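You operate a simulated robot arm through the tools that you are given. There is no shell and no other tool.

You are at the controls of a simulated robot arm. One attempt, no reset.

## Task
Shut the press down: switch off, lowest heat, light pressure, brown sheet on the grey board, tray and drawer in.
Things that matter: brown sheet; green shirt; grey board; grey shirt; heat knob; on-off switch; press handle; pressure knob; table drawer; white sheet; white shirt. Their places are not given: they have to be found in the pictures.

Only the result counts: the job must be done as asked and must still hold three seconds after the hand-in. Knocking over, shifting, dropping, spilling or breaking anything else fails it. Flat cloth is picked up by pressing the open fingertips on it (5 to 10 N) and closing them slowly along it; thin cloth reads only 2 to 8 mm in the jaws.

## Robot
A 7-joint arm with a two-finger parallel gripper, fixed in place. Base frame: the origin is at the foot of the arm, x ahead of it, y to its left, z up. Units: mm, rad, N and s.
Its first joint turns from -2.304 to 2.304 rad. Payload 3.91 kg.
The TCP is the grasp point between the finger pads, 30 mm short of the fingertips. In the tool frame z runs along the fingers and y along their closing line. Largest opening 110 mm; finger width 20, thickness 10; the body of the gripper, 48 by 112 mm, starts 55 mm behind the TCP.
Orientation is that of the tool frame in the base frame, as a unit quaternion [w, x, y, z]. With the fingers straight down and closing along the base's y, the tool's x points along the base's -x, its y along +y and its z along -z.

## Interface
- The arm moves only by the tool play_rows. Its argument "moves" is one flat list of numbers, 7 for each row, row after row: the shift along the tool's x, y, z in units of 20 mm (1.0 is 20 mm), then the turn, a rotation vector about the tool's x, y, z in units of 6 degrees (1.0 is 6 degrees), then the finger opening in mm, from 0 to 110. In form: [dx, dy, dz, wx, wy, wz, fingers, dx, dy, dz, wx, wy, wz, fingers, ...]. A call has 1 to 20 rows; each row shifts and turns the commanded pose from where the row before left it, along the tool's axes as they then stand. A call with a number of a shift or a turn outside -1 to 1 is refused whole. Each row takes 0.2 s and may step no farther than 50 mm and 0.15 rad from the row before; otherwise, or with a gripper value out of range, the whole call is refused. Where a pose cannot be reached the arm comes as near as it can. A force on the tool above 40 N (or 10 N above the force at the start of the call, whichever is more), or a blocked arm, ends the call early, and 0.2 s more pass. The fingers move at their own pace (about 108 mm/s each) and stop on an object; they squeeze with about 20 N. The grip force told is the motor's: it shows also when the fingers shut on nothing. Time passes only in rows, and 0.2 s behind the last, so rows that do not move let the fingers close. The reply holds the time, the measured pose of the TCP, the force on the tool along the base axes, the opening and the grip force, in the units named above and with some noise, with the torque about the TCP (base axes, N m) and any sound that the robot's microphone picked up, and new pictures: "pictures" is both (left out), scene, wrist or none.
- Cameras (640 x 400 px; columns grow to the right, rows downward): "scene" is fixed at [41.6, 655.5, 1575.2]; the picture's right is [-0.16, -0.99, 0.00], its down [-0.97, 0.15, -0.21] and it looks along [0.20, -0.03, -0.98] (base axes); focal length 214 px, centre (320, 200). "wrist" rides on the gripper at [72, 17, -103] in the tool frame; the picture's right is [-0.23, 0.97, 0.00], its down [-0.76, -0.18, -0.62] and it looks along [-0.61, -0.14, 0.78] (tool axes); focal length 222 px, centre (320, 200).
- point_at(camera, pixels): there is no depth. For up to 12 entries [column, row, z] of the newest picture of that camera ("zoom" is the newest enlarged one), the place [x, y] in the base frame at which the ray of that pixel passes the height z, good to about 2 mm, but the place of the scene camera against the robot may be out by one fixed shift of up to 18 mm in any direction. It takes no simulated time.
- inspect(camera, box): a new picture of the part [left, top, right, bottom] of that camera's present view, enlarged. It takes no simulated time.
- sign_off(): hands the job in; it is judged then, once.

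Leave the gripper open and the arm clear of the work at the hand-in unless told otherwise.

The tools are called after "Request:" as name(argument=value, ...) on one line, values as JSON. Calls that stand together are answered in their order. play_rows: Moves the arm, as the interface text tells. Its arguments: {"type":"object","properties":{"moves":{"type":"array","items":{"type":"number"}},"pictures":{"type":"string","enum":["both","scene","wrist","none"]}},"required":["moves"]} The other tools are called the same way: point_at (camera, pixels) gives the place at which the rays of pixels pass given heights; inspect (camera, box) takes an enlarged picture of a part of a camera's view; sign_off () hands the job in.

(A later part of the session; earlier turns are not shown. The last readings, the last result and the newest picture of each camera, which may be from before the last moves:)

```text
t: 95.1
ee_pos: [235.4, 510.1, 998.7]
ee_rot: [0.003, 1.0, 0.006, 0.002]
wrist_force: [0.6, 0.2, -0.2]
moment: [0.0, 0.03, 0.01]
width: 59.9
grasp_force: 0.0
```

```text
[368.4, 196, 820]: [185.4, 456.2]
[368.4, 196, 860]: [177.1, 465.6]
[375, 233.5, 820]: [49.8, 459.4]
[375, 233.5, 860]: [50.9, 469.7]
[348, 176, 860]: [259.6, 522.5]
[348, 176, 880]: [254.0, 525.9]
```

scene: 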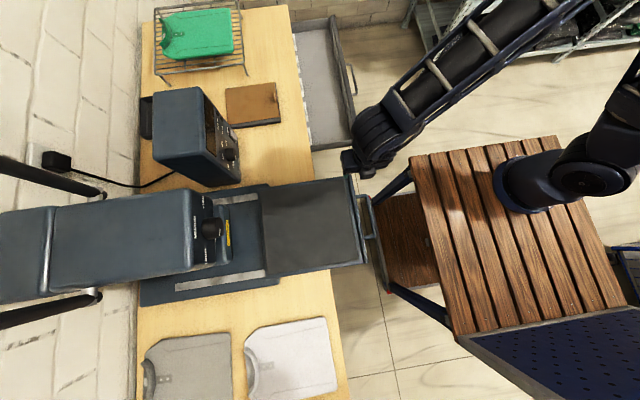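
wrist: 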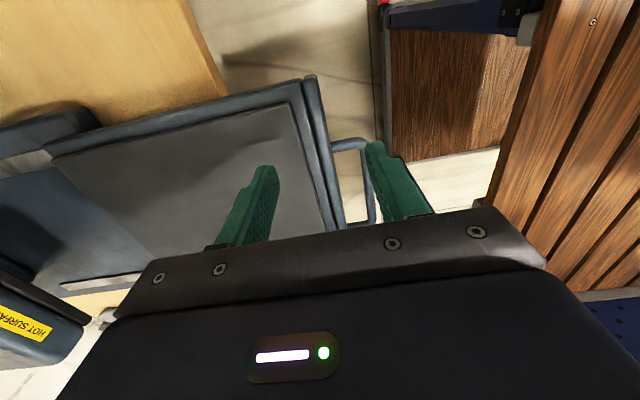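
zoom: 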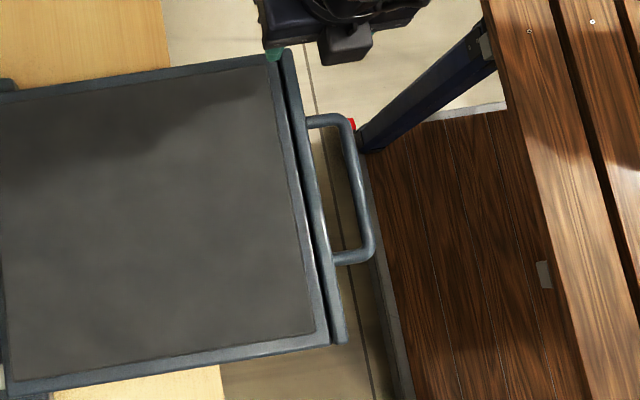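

The handle bar is at z≈839, y≈463 – too near the base to get behind. Instead I'll push the tray's front plate (outer face y≈505, top ≈880) near x≈212 with closed fingers. First go to (212, 478), then down to TCP z≈888.

Request:
play_rows(moves=[-0.6, 0.8, 0, 0, 0, 0, 0, -0.57, 0.8, 0, 0, 0, 0, 0, 0, 0, 1, 0, 0, 0, 0, 0, 0, 1, 0, 0, 0, 0, 0, 0, 1, 0, 0, 0, 0, 0, 0, 1, 0, 0, 0, 0, 0, 0, 1, 0, 0, 0, 0, 0, 0, 0.5, 0, 0, 0, 0])

Request:
inspect(camera="wrist", box=[160, 0, 480, 240])

Request:
inspect(camera="scene", box=[300, 140, 420, 260])

```text
t: 96.9
ee_pos: [213.5, 476.9, 889.3]
ee_rot: [0.005, 1.0, 0.006, 0.002]
wrist_force: [0.0, -0.5, 0.1]
moment: [0.0, 0.02, 0.01]
width: 0.0
grasp_force: 20.2
```

scene: 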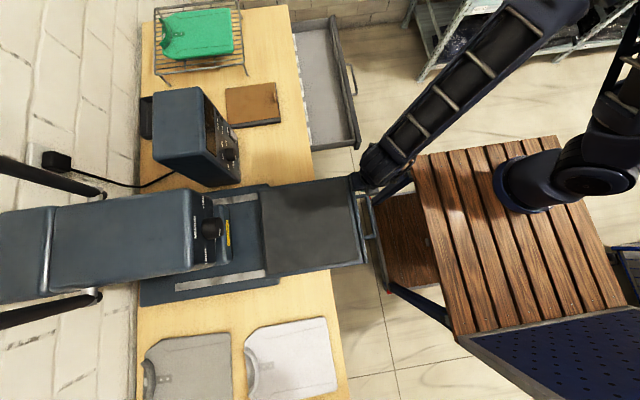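
wrist: 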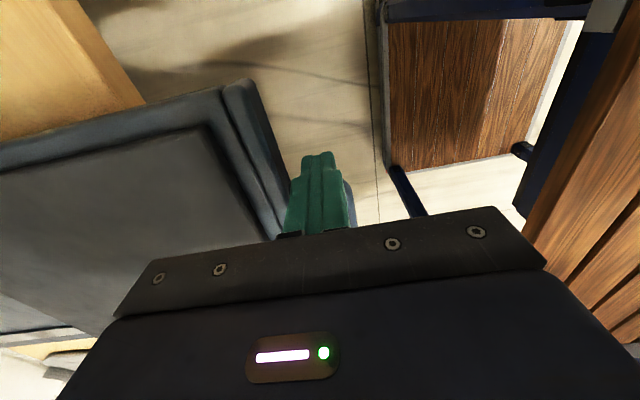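

```text
1.67 times, centred on (320, 120) of wrist
```

zoom: 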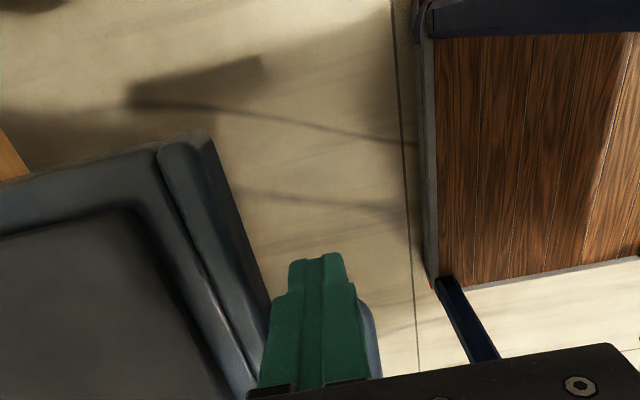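

```text
3.33 times, centred on (360, 200) of scene
```

zoom: 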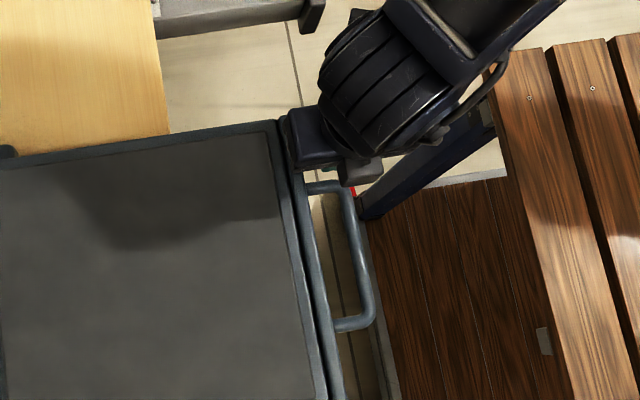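

The closed fingers are just outside the front plate and below its top. I push +y slowly.

Request:
play_rows(moves=[0, -0.4, 0, 0, 0, 0, 0, 0, -0.4, 0, 0, 0, 0, 0, 0, -0.4, 0, 0, 0, 0, 0, 0, -0.4, 0, 0, 0, 0, 0, 0, -0.4, 0, 0, 0, 0, 0])

Request:
inspect(camera="scene", box=[240, 140, 400, 280])

```text
t: 98.1
ee_pos: [212.0, 517.9, 888.3]
ee_rot: [0.004, 1.0, 0.006, 0.002]
wrist_force: [0.4, 0.0, -0.1]
moment: [0.01, 0.0, -0.05]
width: 0.2
grasp_force: 20.1
```

scene: 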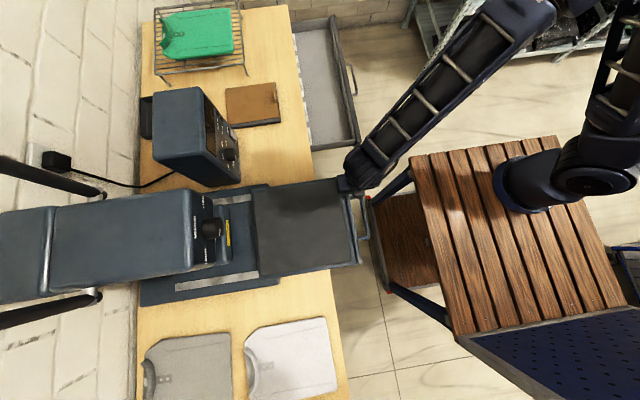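
wrist: 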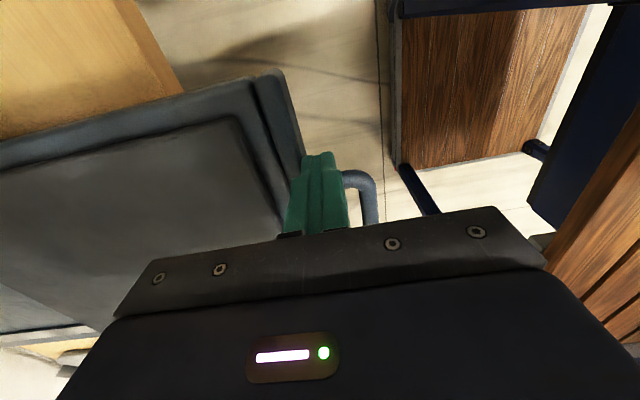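

```text
2.86 times, centred on (320, 210) of scene
```

zoom: 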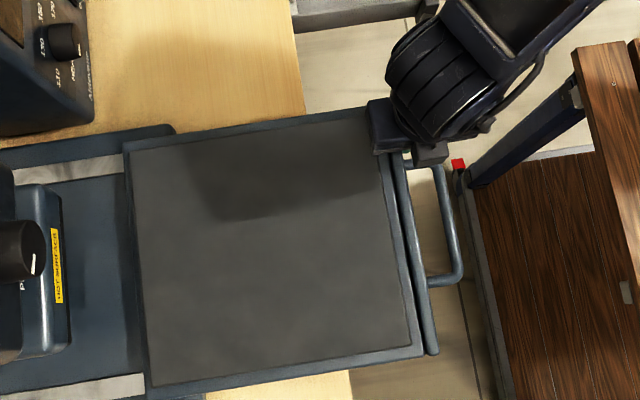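

The tray slides freely. I keep pushing.

Request:
play_rows(moves=[0, -0.7, 0, 0, 0, 0, 0, 0, -0.7, 0, 0, 0, 0, 0, 0, -0.7, 0, 0, 0, 0, 0, 0, -0.7, 0, 0, 0, 0, 0, 0, -0.7, 0, 0, 0, 0, 0, 0, -0.7, 0, 0, 0, 0, 0, 0, -0.7, 0, 0, 0, 0, 0, 0, -0.7, 0, 0, 0, 0, 0, 0, -0.7, 0, 0, 0, 0, 0, 0, -0.6, 0, 0, 0, 0, 0])

Request:
inspect(camera="scene", box=[140, 140, 380, 300])

```text
t: 100.3
ee_pos: [210.5, 654.1, 887.5]
ee_rot: [0.004, 1.0, 0.006, 0.002]
wrist_force: [0.6, -0.6, -0.4]
moment: [-0.02, 0.02, 0.0]
width: 0.0
grasp_force: 20.0
```

scene: 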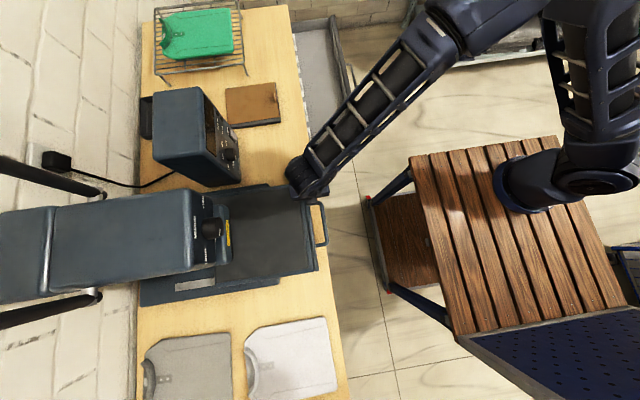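
wrist: 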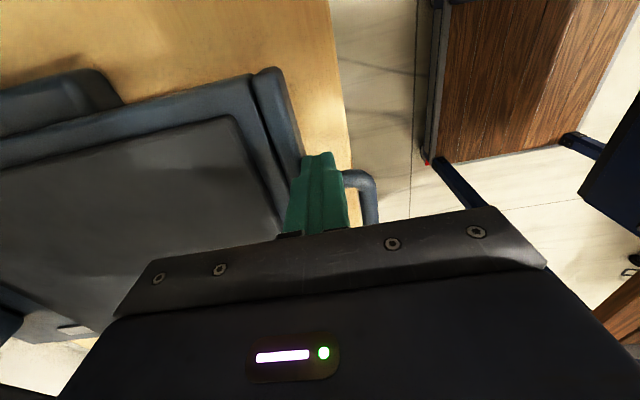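

```text
2.50 times, centred on (260, 220) of scene
```

zoom: 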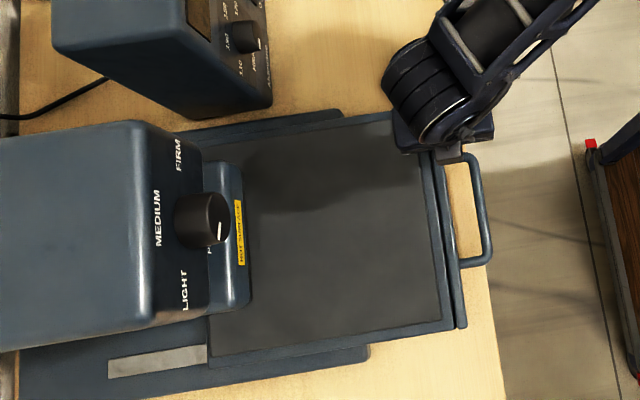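

Continuing, in smaller steps, until a stop is felt.

Request:
play_rows(moves=[0, -0.5, 0, 0, 0, 0, 0, 0, -0.5, 0, 0, 0, 0, 0, 0, -0.5, 0, 0, 0, 0, 0, 0, -0.5, 0, 0, 0, 0, 0, 0, -0.4, 0, 0, 0, 0, 0, 0, -0.4, 0, 0, 0, 0, 0, 0, -0.4, 0, 0, 0, 0, 0, 0, -0.4, 0, 0, 0, 0, 0])

Request:
inspect(camera="scene", box=[140, 140, 380, 300])

```text
t: 102.1
ee_pos: [208.6, 727.9, 886.9]
ee_rot: [0.005, 1.0, 0.006, 0.002]
wrist_force: [-0.9, -0.6, 0.1]
moment: [-0.02, 0.0, 0.0]
width: 0.0
grasp_force: 20.0
```

scene: 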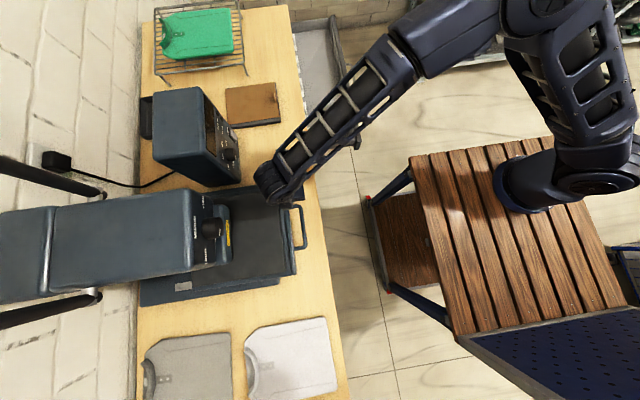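
wrist: 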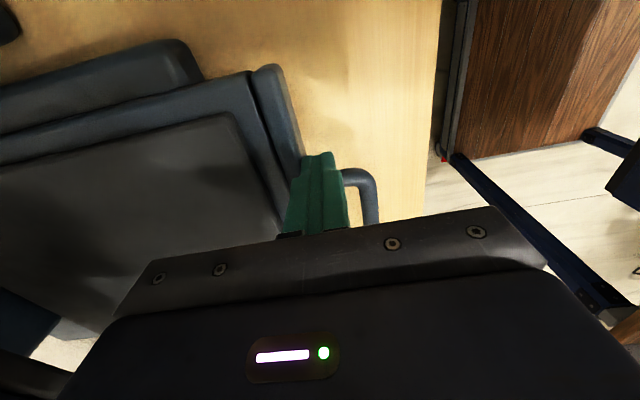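

```text
2.50 times, centred on (260, 220) of scene
```

zoom: 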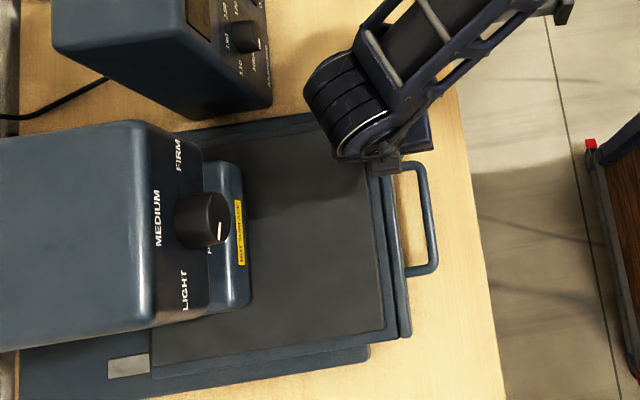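

Still moving freely; I continue with small steps.

Request:
play_rows(moves=[0, -0.4, 0, 0, 0, 0, 0, 0, -0.4, 0, 0, 0, 0, 0, 0, -0.4, 0, 0, 0, 0, 0, 0, -0.4, 0, 0, 0, 0, 0, 0, -0.4, 0, 0, 0, 0, 0, 0, -0.4, 0, 0, 0, 0, 0])

Request:
inspect(camera="scene", box=[140, 140, 380, 300])

```text
t: 103.5
ee_pos: [210.3, 774.4, 885.7]
ee_rot: [0.004, 1.0, 0.006, 0.002]
wrist_force: [0.0, -0.1, 0.4]
moment: [-0.04, 0.01, 0.03]
width: 0.2
grasp_force: 20.1
```

scene: 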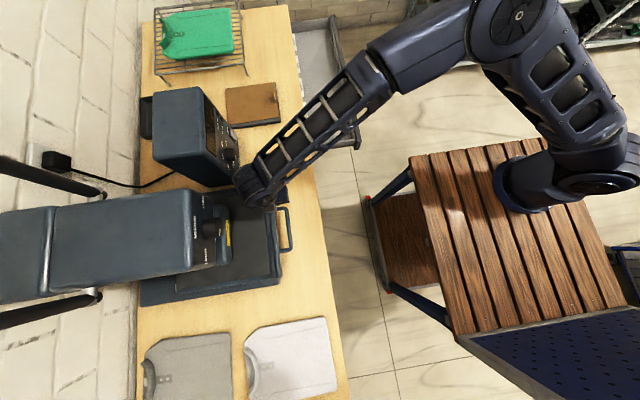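
wrist: 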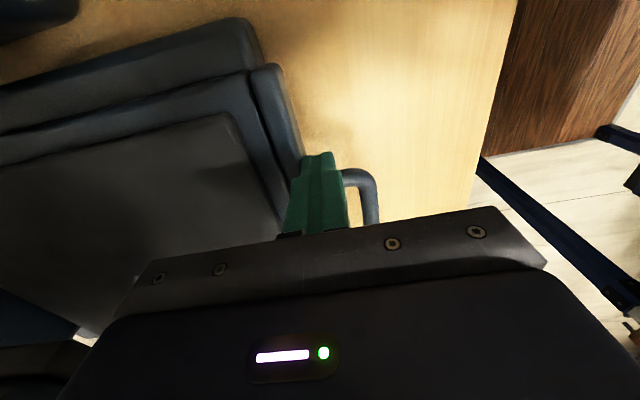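

```text
2.50 times, centred on (260, 220) of scene
```

zoom: 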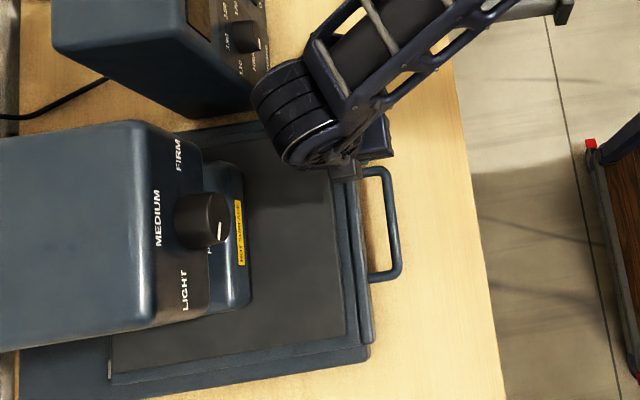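

Almost in: the front plate is near the base's front edge and no stop felt yet. I push in 4 mm steps, watching the force, as the wrist is getting closer to the press head.

Request:
play_rows(moves=[0, -0.2, 0, 0, 0, 0, 0, 0, -0.2, 0, 0, 0, 0, 0, 0, -0.2, 0, 0, 0, 0, 0])

Request:
inspect(camera="scene", box=[160, 160, 340, 300])

```text
t: 104.3
ee_pos: [208.3, 787.2, 886.5]
ee_rot: [0.006, 1.0, 0.007, 0.002]
wrist_force: [-0.1, -16.6, 3.7]
moment: [-0.28, -0.07, -0.12]
width: 0.1
grasp_force: 20.7
```

scene: 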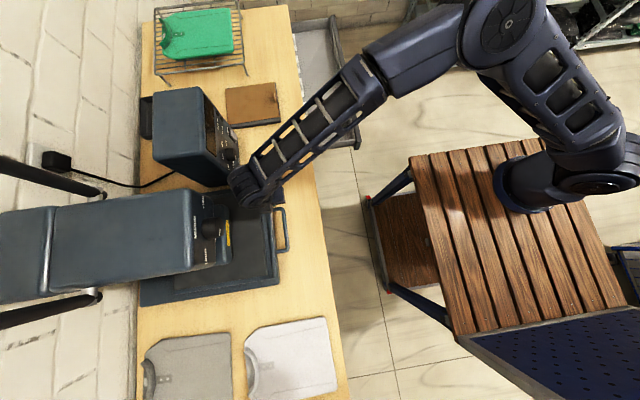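
wrist: 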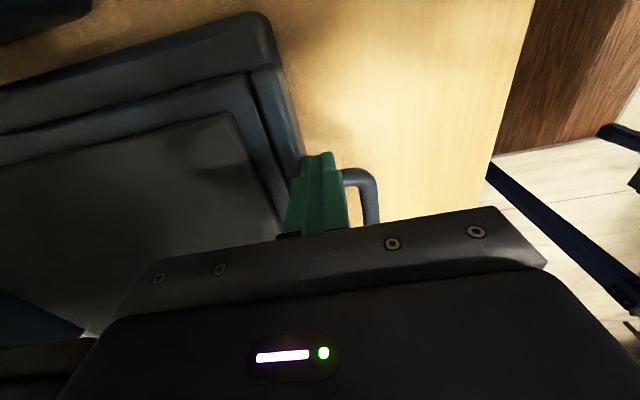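

```text
2.86 times, centred on (250, 230) of scene
```

zoom: 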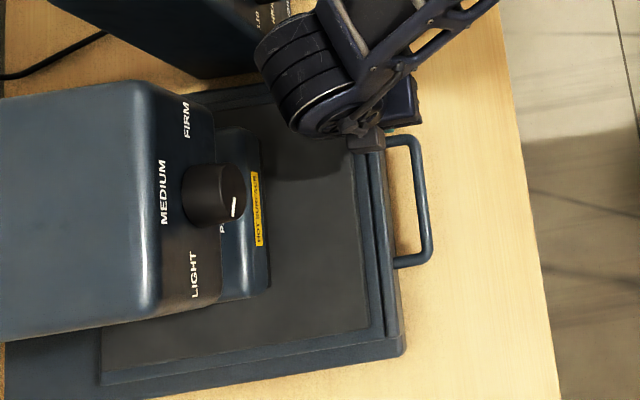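

16.6 N against the push, at finger height: the tray's stop. One more 3 mm nudge to confirm, then back off.

Request:
play_rows(moves=[0, -0.12, 0, 0, 0, 0, 0, 0, 0, 0, 0, 0, 0, 0], pictures="none")

Request:
play_rows(moves=[0, 0.5, 0, 0, 0, 0, 0, 0, 1, 0, 0, 0, 0, 0, 0, 1, -0.5, 0, 0, 0, 0, 0, 1, -1, 0, 0, 0, 0, 0, 1, -1, 0, 0, 0, 0, 0, 1, -1, 0, 0, 0, 0, 0, 1, -1, 0, 0, 0, 0, 0, 1, -1, 0, 0, 0, 0])

Request:
inspect(camera="scene", box=[140, 140, 380, 300])

```text
t: 104.7
ee_pos: [209.2, 786.2, 886.5]
ee_rot: [0.007, 1.0, 0.005, 0.001]
wrist_force: [-0.2, -20.5, 11.2]
moment: [-0.33, -0.12, -0.18]
width: 0.0
grasp_force: 19.9
stopped in row 2: the force on the tool passed its limit at 46 N (the readings are from after the stop); the commanded pose is now the measured one
```

```text
t: 106.5
ee_pos: [210.9, 638.7, 997.0]
ee_rot: [0.008, 1.0, 0.005, 0.001]
wrist_force: [0.3, 0.3, -0.7]
moment: [0.01, 0.03, 0.01]
width: 0.0
grasp_force: 20.3
```

scene: 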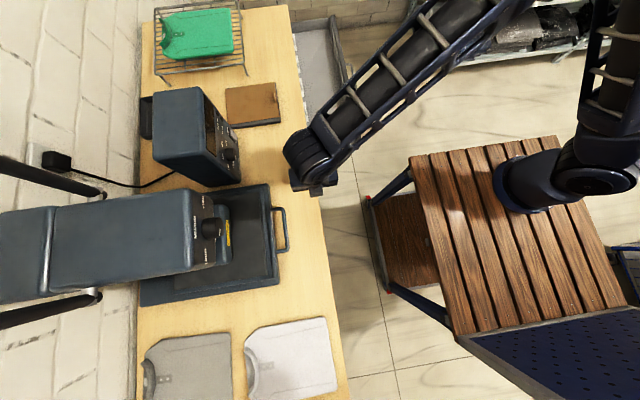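
wrist: 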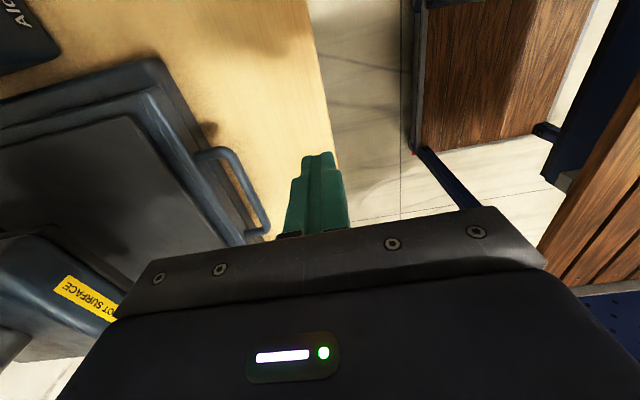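

```text
2.50 times, centred on (260, 220) of scene
```

zoom: 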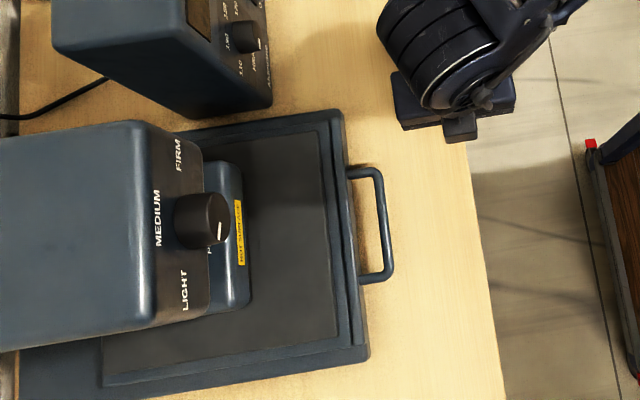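

Tray is fully in (46 N stop). Now the drawer: I fly to about (600, 470, 995) to look at its front and handle.

Request:
play_rows(moves=[0.97, 0.42, 0, 0, 0, 0, 0, 0.97, 0.42, 0, 0, 0, 0, 0, 0.97, 0.42, 0, 0, 0, 0, 0, 0.97, 0.42, 0, 0, 0, 0, 0, 0.97, 0.42, 0, 0, 0, 0, 0, 0.97, 0.42, 0, 0, 0, 0, 0, 0.97, 0.42, 0, 0, 0, 0, 0, 0.97, 0.42, 0, 0, 0, 0, 0, 0.97, 0.42, 0, 0, 0, 0, 0, 0.97, 0.42, 0, 0, 0, 0, 0, 0.97, 0.42, 0, 0, 0, 0, 0, 0.97, 0.42, 0, 0, 0, 0, 0, 0.97, 0.42, 0, 0, 0, 0, 0, 0.97, 0.42, 0, 0, 0, 0, 0, 0.97, 0.42, 0, 0, 0, 0, 0, 0.97, 0.42, 0, 0, 0, 0, 0, 0.97, 0.42, 0, 0, 0, 0, 0, 0.97, 0.42, 0, 0, 0, 0, 0, 0.97, 0.42, 0, 0, 0, 0, 0, 0.97, 0.42, 0, 0, 0, 0, 0])

Request:
inspect(camera="scene", box=[260, 0, 420, 160])

Request:
inspect(camera="wrist", box=[0, 0, 640, 300])

```text
t: 110.7
ee_pos: [598.1, 475.6, 1001.2]
ee_rot: [0.007, 1.0, 0.006, 0.002]
wrist_force: [-0.8, -0.2, 0.5]
moment: [0.03, -0.01, 0.02]
width: 0.1
grasp_force: 19.4
```

scene: 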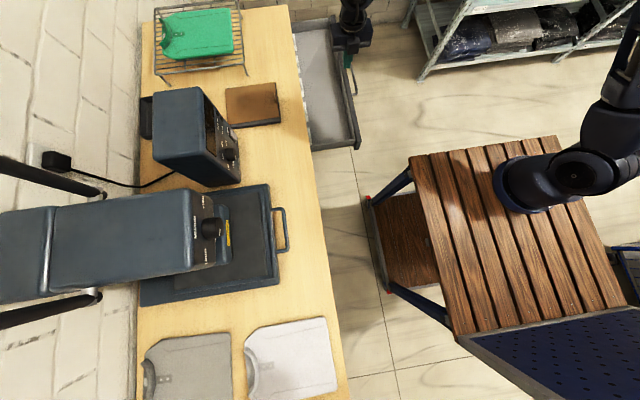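
wrist: 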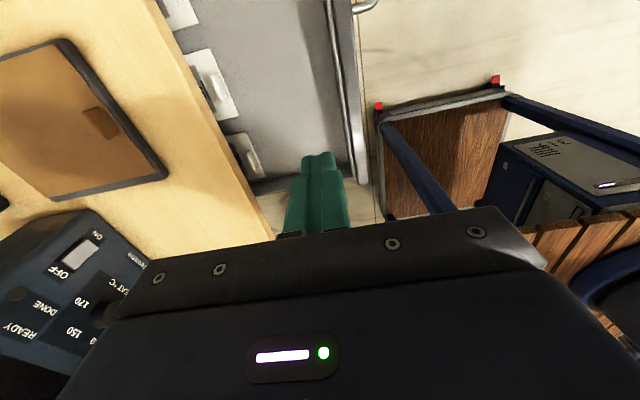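

```text
2.50 times, centred on (340, 80) of scene
```

zoom: 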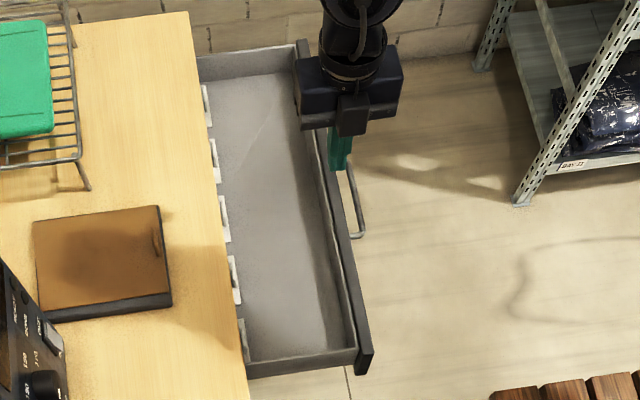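

```text
1.00 times, centred on (320, 150) of wrist (not enlarged: the box is as wide or as high as the picture)
```

zoom: 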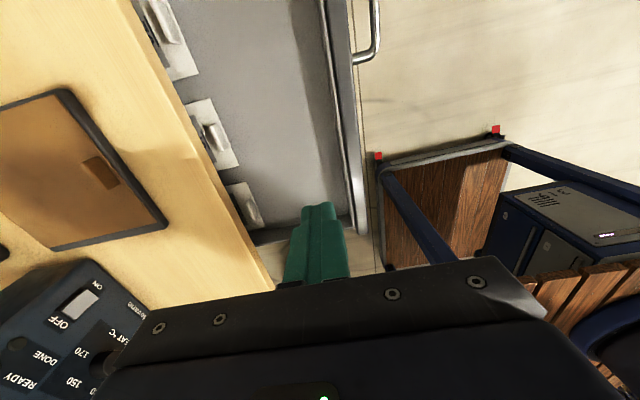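

I'll triangulate the handle's −x corner (wrist 374,6; scene 356.8,93.5) and the front plate's −x corner.

Request:
point_at(camera="wrist", pixels=[[374, 6, 680], [374, 6, 740], [367, 183, 720], [367, 183, 760], [350, 5, 750], [262, 190, 720], [262, 190, 800]])

Request:
point_at(camera="scene", pixels=[[356, 93.5, 680], [356, 93.5, 740], [360, 148, 720], [360, 148, 760], [351, 64, 680], [351, 64, 740], [302, 93, 805], [314, 175, 805], [334, 17, 750]])

```text
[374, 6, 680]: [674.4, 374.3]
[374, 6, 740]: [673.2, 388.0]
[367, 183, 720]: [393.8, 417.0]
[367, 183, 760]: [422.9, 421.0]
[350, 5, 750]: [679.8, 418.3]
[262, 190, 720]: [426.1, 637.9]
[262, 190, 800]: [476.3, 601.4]
```

```text
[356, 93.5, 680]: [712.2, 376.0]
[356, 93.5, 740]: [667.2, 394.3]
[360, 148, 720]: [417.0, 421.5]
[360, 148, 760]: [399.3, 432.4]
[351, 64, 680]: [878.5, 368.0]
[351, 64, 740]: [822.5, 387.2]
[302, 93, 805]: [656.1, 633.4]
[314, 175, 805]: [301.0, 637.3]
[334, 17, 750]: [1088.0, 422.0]
```

The handle bar is at z≈732, y≈387, x 673–830; the table edge is at y≈628. To keep the gripper body clear of the table edge I rotate the tool −90° (narrow side along y), then move to (752, 355).

Request:
play_rows(moves=[0, 0, 0, 0, 0, -1, 0, 0, 0, 0, 0, 0, -1, 0, 0, 0, 0, 0, 0, -1, 0, 0, 0, 0, 0, 0, -1, 0, 0, 0, 0, 0, 0, -1, 0, 0, 0, 0, 0, 0, -1, 0, 0, 0, 0, 0, 0, -1, 0, 0, 0, 0, 0, 0, -1, 0, 0, 0, 0, 0, 0, -1, 0, 0, 0, 0, 0, 0, -1, 0, 0, 0, 0, 0, 0, -1, 0, 0, 0, 0, 0, 0, -1, 0, 0, 0, 0, 0, 0, -1, 0, 0, 0, 0, 0, 0, -1, 0, 0, 0, 0, 0, 0, -1, 0], pictures="none")

Request:
play_rows(moves=[-0.75, 0.96, 0, 0, 0, 0, 0, -0.75, 0.96, 0, 0, 0, 0, 0, -0.75, 0.96, 0, 0, 0, 0, 0, -0.75, 0.96, 0, 0, 0, 0, 0, -0.75, 0.96, 0, 0, 0, 0, 0, -0.75, 0.96, 0, 0, 0, 0, 0, -0.75, 0.96, 0, 0, 0, 0, 0, -0.75, 0.96, 0, 0, 0, 0, 0])

Request:
inspect(camera="scene", box=[280, 0, 460, 160])

```text
t: 113.9
ee_pos: [600.7, 476.0, 1002.6]
ee_rot: [0.007, 0.703, 0.711, -0.004]
wrist_force: [0.2, 0.2, 0.3]
moment: [-0.01, 0.01, 0.0]
width: 0.0
grasp_force: 20.7
```

```text
t: 115.7
ee_pos: [755.7, 355.9, 1003.6]
ee_rot: [0.007, 0.703, 0.711, -0.004]
wrist_force: [-0.4, 0.1, 0.9]
moment: [-0.05, -0.05, 0.03]
width: 0.0
grasp_force: 20.1
```

scene: 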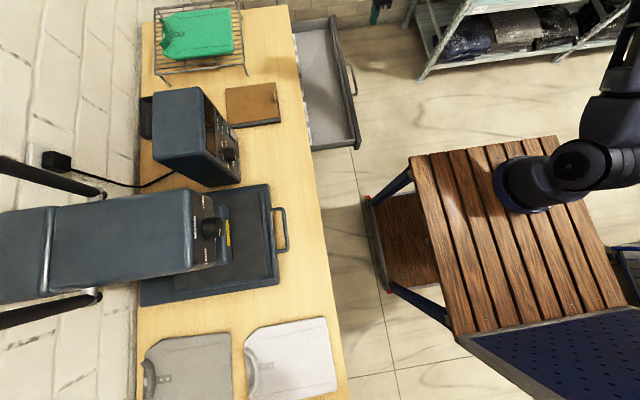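
wrist: 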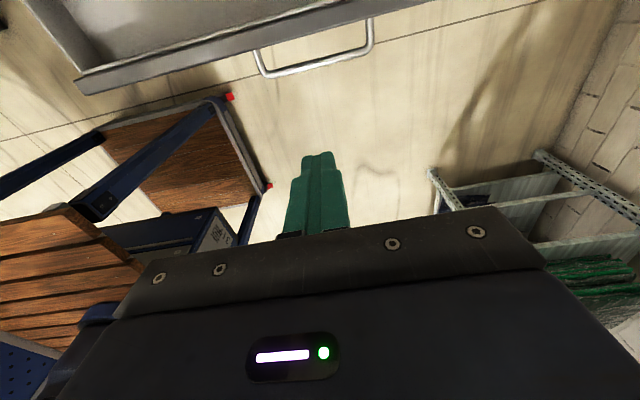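

```text
2.50 times, centred on (370, 80) of scene
```

zoom: 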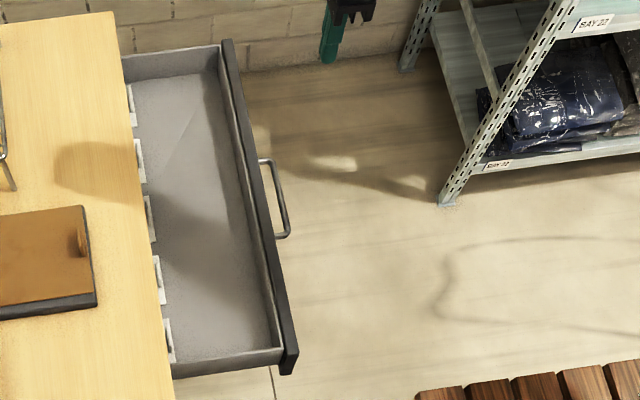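

From this view the bar centre is at (758, 385). I descend at y≈354 to TCP z≈748 (tips 718), just in front of the bar.

Request:
play_rows(moves=[-0.1, 0.1, 1, 0, 0, 0, 0, 0, 0, 1, 0, 0, 0, 0, 0, 0, 1, 0, 0, 0, 0, 0, 0, 1, 0, 0, 0, 0, 0, 0, 1, 0, 0, 0, 0, 0, 0, 1, 0, 0, 0, 0, 0, 0, 1, 0, 0, 0, 0, 0, 0, 1, 0, 0, 0, 0, 0, 0, 1, 0, 0, 0, 0, 0, 0, 1, 0, 0, 0, 0, 0, 0, 1, 0, 0, 0, 0, 0, 0, 1, 0, 0, 0, 0, 0, 0, 0.8, 0, 0, 0, 0])

Request:
inspect(camera="wrist", box=[200, 0, 460, 230])

```text
t: 118.5
ee_pos: [758.0, 350.8, 748.7]
ee_rot: [0.008, 0.704, 0.711, -0.003]
wrist_force: [-0.6, 0.3, -0.9]
moment: [0.03, -0.03, -0.02]
width: 0.2
grasp_force: 20.0
```

scene: 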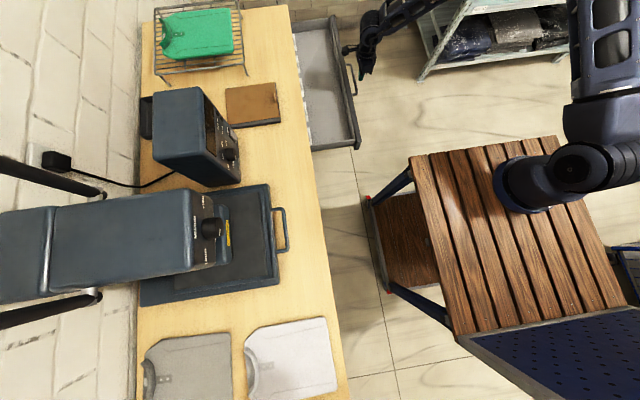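
wrist: 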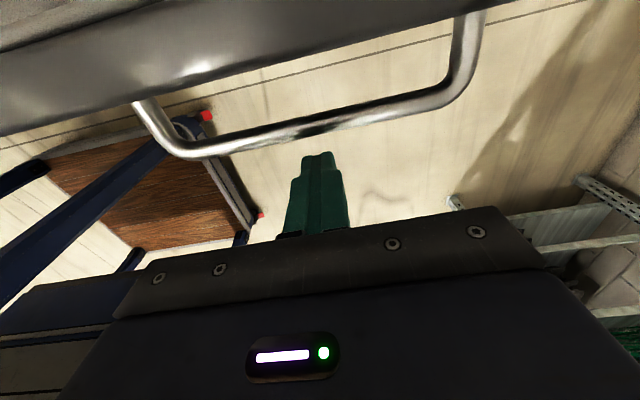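

```text
1.74 times, centred on (330, 115) of wrist
```

zoom: 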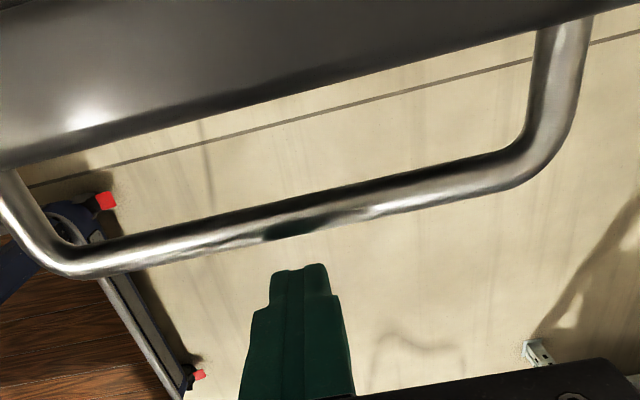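

The tips are just in front of the bar at its height. I push +y.

Request:
play_rows(moves=[0.4, 0, 0, 0, 0, 0, 0, 0.4, 0, 0, 0, 0, 0, 0, 0.4, 0, 0, 0, 0, 0, 0, 0.4, 0, 0, 0, 0, 0, 0, 0.4, 0, 0, 0, 0, 0, 0, 0.4, 0, 0, 0, 0, 0, 0])

```text
t: 119.9
ee_pos: [755.7, 399.2, 747.7]
ee_rot: [0.007, 0.703, 0.711, -0.005]
wrist_force: [0.8, -0.7, 0.5]
moment: [-0.01, 0.02, 0.03]
width: 0.2
grasp_force: 19.5
```

scene: 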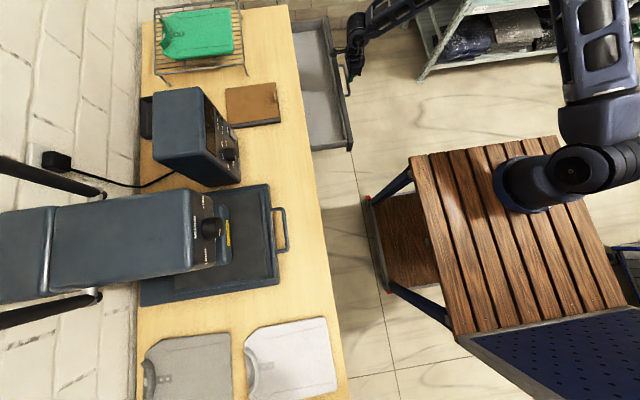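
wrist: 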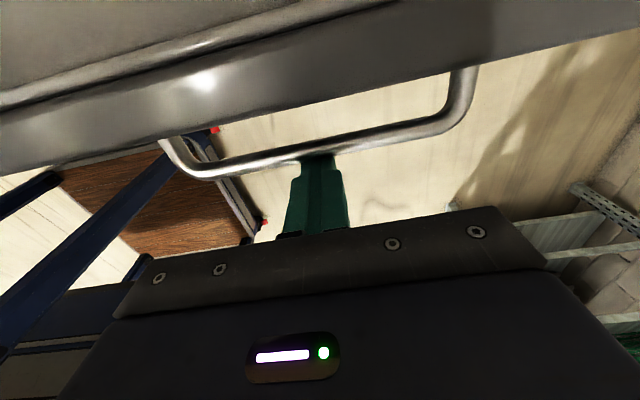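

The drawer slides in freely. I keep on pushing.

Request:
play_rows(moves=[0.6, 0, 0, 0, 0, 0, 0, 0.6, 0, 0, 0, 0, 0, 0, 0.6, 0, 0, 0, 0, 0, 0, 0.6, 0, 0, 0, 0, 0, 0, 0.6, 0, 0, 0, 0, 0, 0, 0.6, 0, 0, 0, 0, 0, 0, 0.6, 0, 0, 0, 0, 0, 0, 0.6, 0, 0, 0, 0, 0, 0, 0.6, 0, 0, 0, 0, 0, 0])

Request:
inspect(camera="scene", box=[240, 0, 400, 160])

```text
t: 121.9
ee_pos: [755.9, 507.9, 746.6]
ee_rot: [0.007, 0.703, 0.711, -0.003]
wrist_force: [0.8, 0.7, 0.6]
moment: [0.03, 0.03, -0.02]
width: 0.1
grasp_force: 20.6
```

scene: 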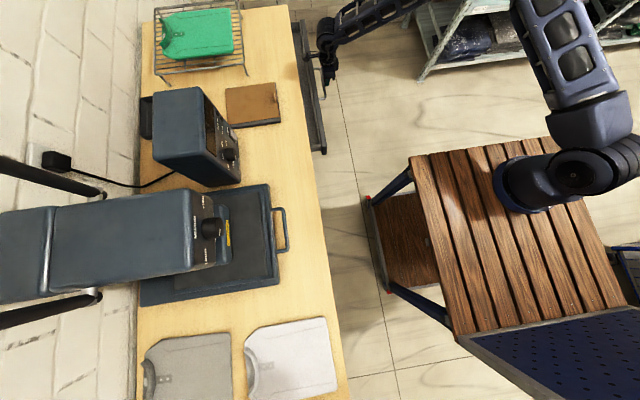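
wrist: 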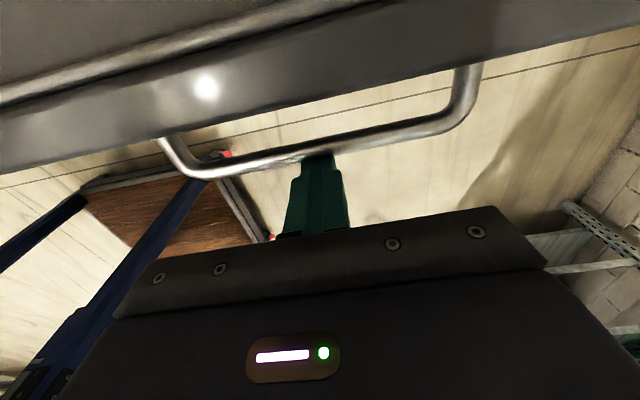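

```text
2.50 times, centred on (320, 80) of scene
```

zoom: 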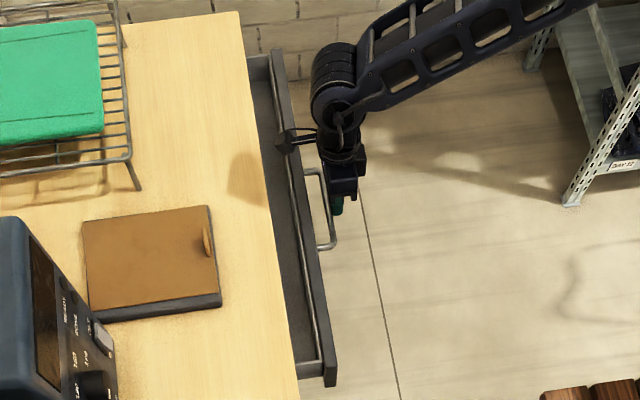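

About 60–70 mm more to go. I continue in 8 mm steps.

Request:
play_rows(moves=[0.4, 0, 0, 0, 0, 0, 0, 0.4, 0, 0, 0, 0, 0, 0, 0.4, 0, 0, 0, 0, 0, 0, 0.4, 0, 0, 0, 0, 0, 0, 0.3, 0, 0, 0, 0, 0, 0, 0.3, 0, 0, 0, 0, 0, 0])

Request:
inspect(camera="scene", box=[240, 0, 400, 160])

```text
t: 123.3
ee_pos: [754.5, 550.4, 744.7]
ee_rot: [0.007, 0.703, 0.711, -0.005]
wrist_force: [0.2, 0.8, 0.4]
moment: [0.0, -0.03, 0.01]
width: 0.0
grasp_force: 19.7
```

scene: 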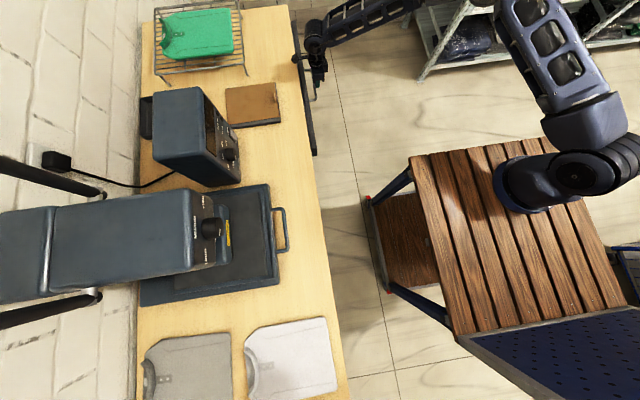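
wrist: 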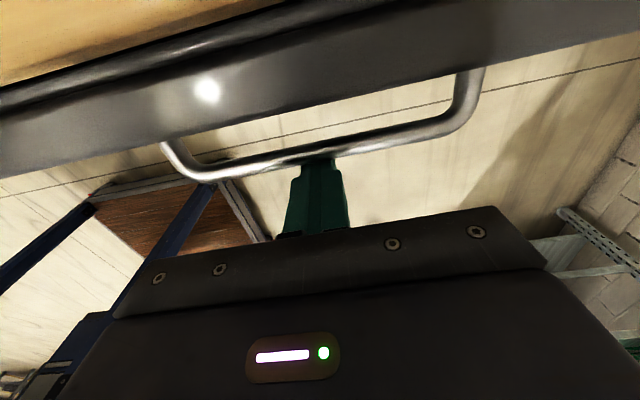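

```text
2.50 times, centred on (320, 80) of scene
```

zoom: 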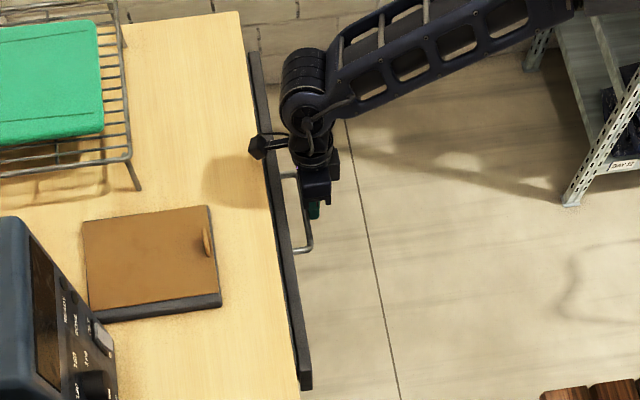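

Nearly closed. Small 4 mm steps until the stop.

Request:
play_rows(moves=[0.2, 0, 0, 0, 0, 0, 0, 0.2, 0, 0, 0, 0, 0, 0, 0.2, 0, 0, 0, 0, 0, 0, 0.2, 0, 0, 0, 0, 0, 0, 0.2, 0, 0, 0, 0, 0, 0, 0.2, 0, 0, 0, 0, 0, 0])

Request:
inspect(camera="scene", box=[240, 0, 400, 160])

```text
t: 124.7
ee_pos: [754.8, 575.7, 744.2]
ee_rot: [0.006, 0.703, 0.711, -0.004]
wrist_force: [0.5, -0.3, 0.2]
moment: [-0.01, -0.02, 0.02]
width: 0.3
grasp_force: 20.2
```

scene: 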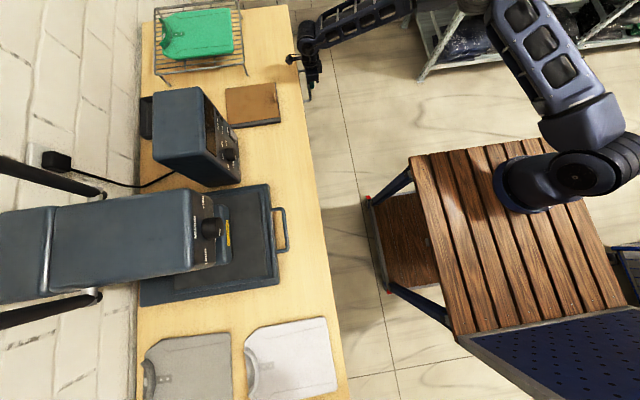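
wrist: 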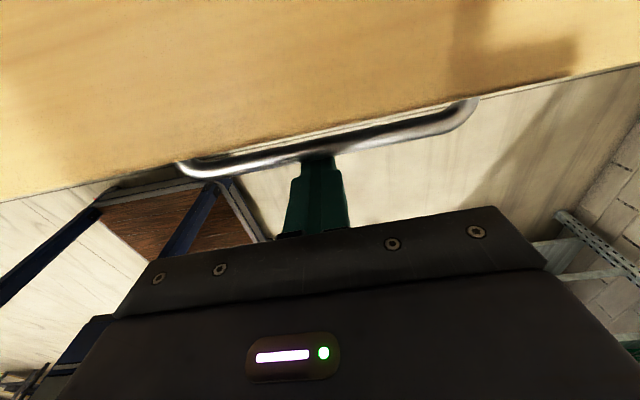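

```text
2.50 times, centred on (320, 80) of scene
```

zoom: 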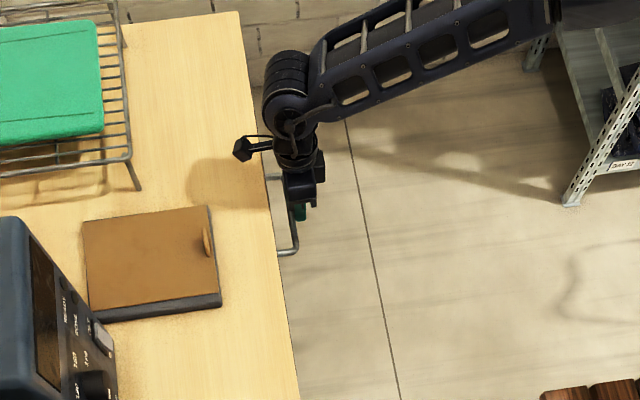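

The front has gone under the table edge; no stop yet. Continuing in small steps with care.

Request:
play_rows(moves=[0.15, 0, 0, 0, 0, 0, 0, 0.15, 0, 0, 0, 0, 0, 0, 0.15, 0, 0, 0, 0, 0, 0, 0.15, 0, 0, 0, 0, 0, 0])

Request:
inspect(camera="wrist", box=[140, 60, 500, 260])

```text
t: 125.3
ee_pos: [756.8, 576.1, 743.4]
ee_rot: [0.01, 0.704, 0.71, -0.007]
wrist_force: [-2.1, -6.7, 1.7]
moment: [-0.11, 0.02, 0.0]
width: 0.0
grasp_force: 20.5
stopped in row 3: the force on the tool passed its limit at 47 N (the readings are from after the stop); the commanded pose is now the measured one
```

scene: 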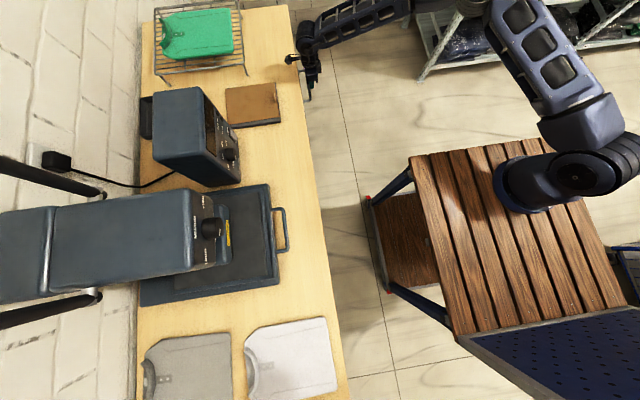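
wrist: 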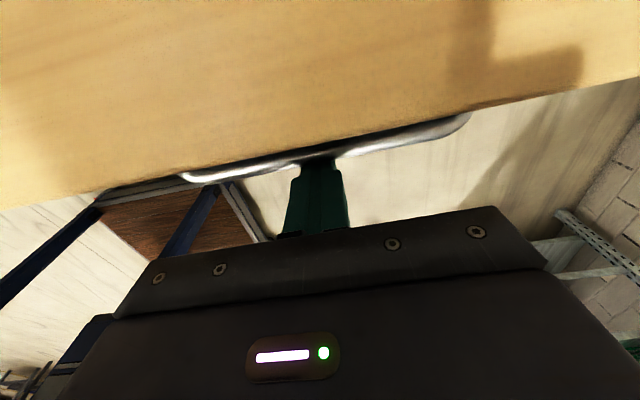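

```text
1.78 times, centred on (320, 160) of wrist
```

zoom: 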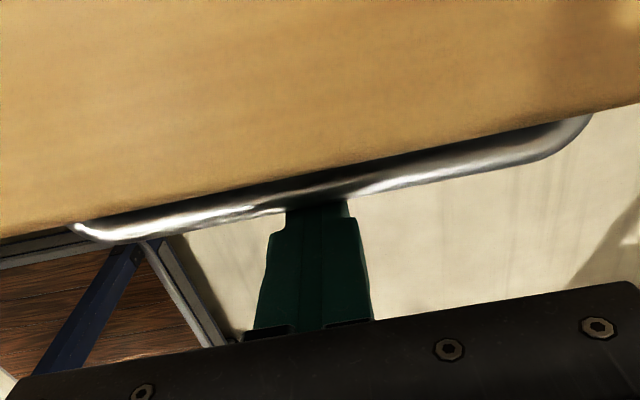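

47 N at the handle bar: probably the drawer's stop. I repeat the push once to confirm.

Request:
play_rows(moves=[0.15, 0, 0, 0, 0, 0, 0, 0.15, 0, 0, 0, 0, 0, 0, 0.15, 0, 0, 0, 0, 0, 0])

Request:
inspect(camera="scene", box=[240, 0, 400, 160])

```text
t: 125.8
ee_pos: [757.5, 577.6, 741.6]
ee_rot: [0.01, 0.705, 0.709, -0.009]
wrist_force: [-0.1, -5.7, 1.9]
moment: [-0.07, 0.04, 0.01]
width: 0.0
grasp_force: 20.5
stopped in row 2: the force on the tool passed its limit at 47 N (the readings are from after the stop); the commanded pose is now the measured one
```

scene: 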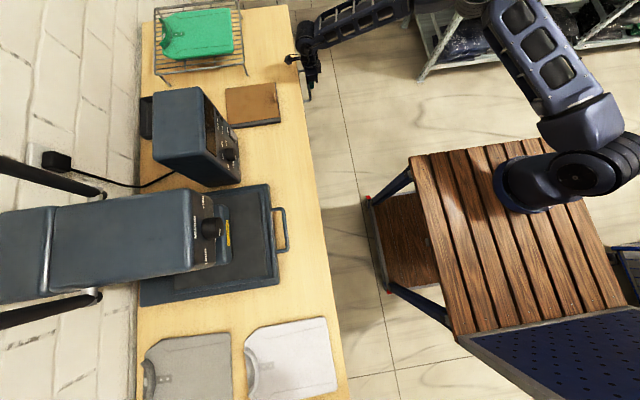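
wrist: 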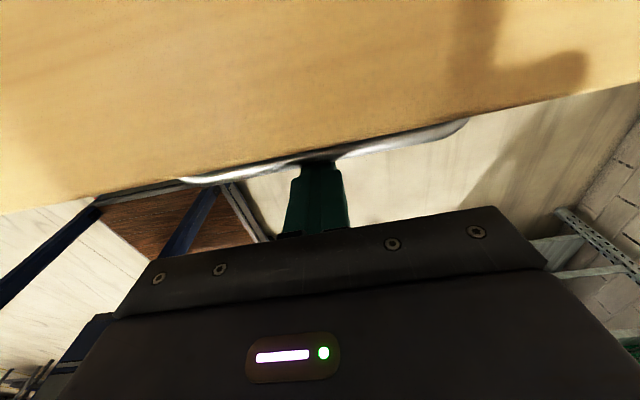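

```text
2.50 times, centred on (320, 80) of scene
```

zoom: 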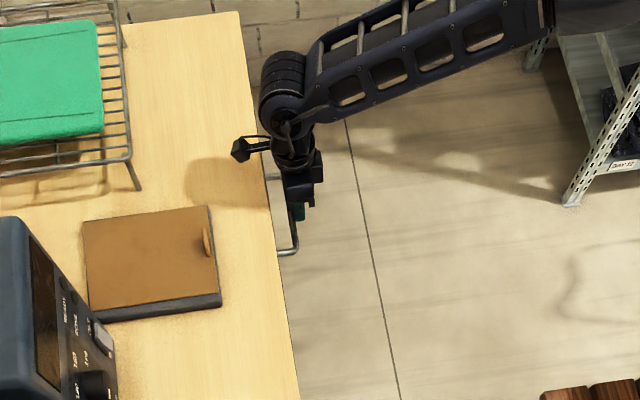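

Same stop again, at bar height, with the front flush with the table edge: the drawer is in. I back off 60 mm, rise, and open the gripper.

Request:
play_rows(moves=[-0.5, 0, 0, 0, 0, 0, 0, -1, 0, 0, 0, 0, 0, 0, -1, 0, 0, 0, 0, 0, 0, -1, 0, 0, 0, 0, 0, 0, -1, 0, -0.5, 0, 0, 0, 0, 0, 0, -1, 0, 0, 0, 60, 0, 0, -1, 0, 0, 0, 60, 0, 0, -1, 0, 0, 0, 80, 0, 0, -1, 0, 0, 0, 80, 0, 0, -1, 0, 0, 0, 80, 0, 0, -1, 0, 0, 0, 80, 0, 0, -1, 0, 0, 0, 80, 0, 0, -1, 0, 0, 0, 80, 0, 0, -1, 0, 0, 0, 80, 0, 0, -1, 0, 0, 0, 80, 0, 0, -1, 0, 0, 0, 80, 0, 0, -1, 0, 0, 0, 80, 0, 0, -1, 0, 0, 0, 80])

Request:
inspect(camera="scene", box=[240, 0, 400, 160])

Request:
inspect(camera="scene", box=[140, 60, 300, 180])

Request:
inspect(camera="scene", box=[130, 160, 330, 310])

```text
t: 129.6
ee_pos: [757.3, 496.0, 1013.7]
ee_rot: [0.011, 0.704, 0.71, -0.01]
wrist_force: [-0.1, -0.3, -0.6]
moment: [-0.01, 0.04, 0.0]
width: 80.1
grasp_force: 0.0
```

scene: 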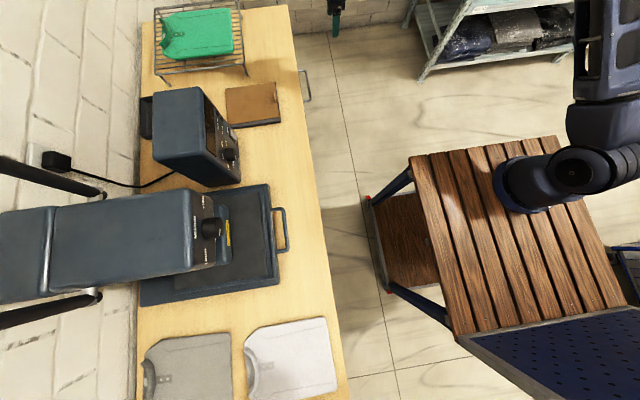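
wrist: 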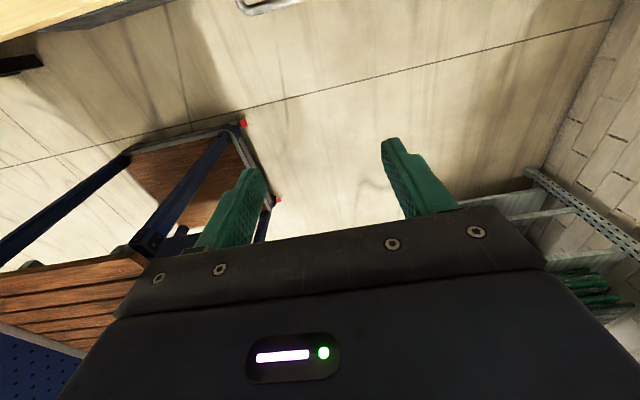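

```text
2.50 times, centred on (320, 80) of scene
```

zoom: 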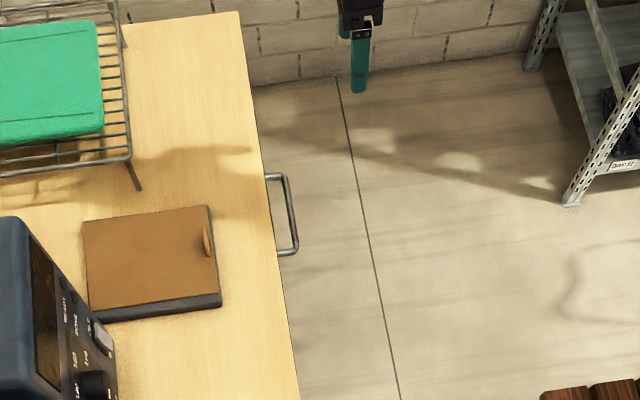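

```text
3.33 times, centred on (220, 120) of scene
```

zoom: 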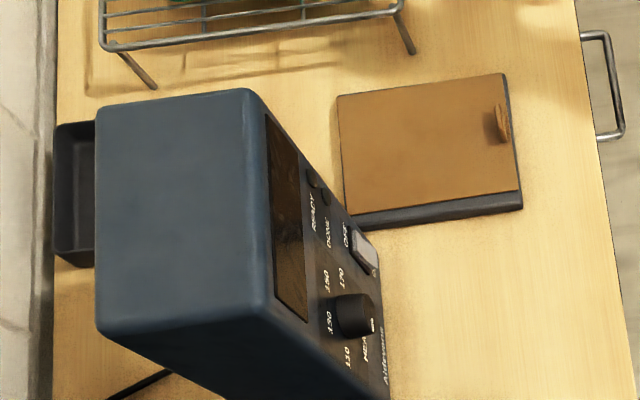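

```text
2.67 times, centred on (230, 235) of scene
```

zoom: 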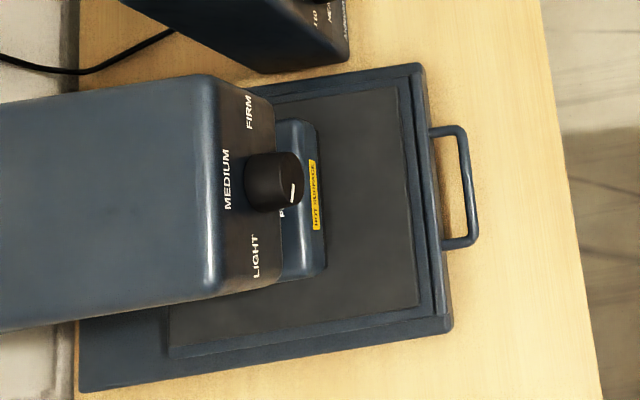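

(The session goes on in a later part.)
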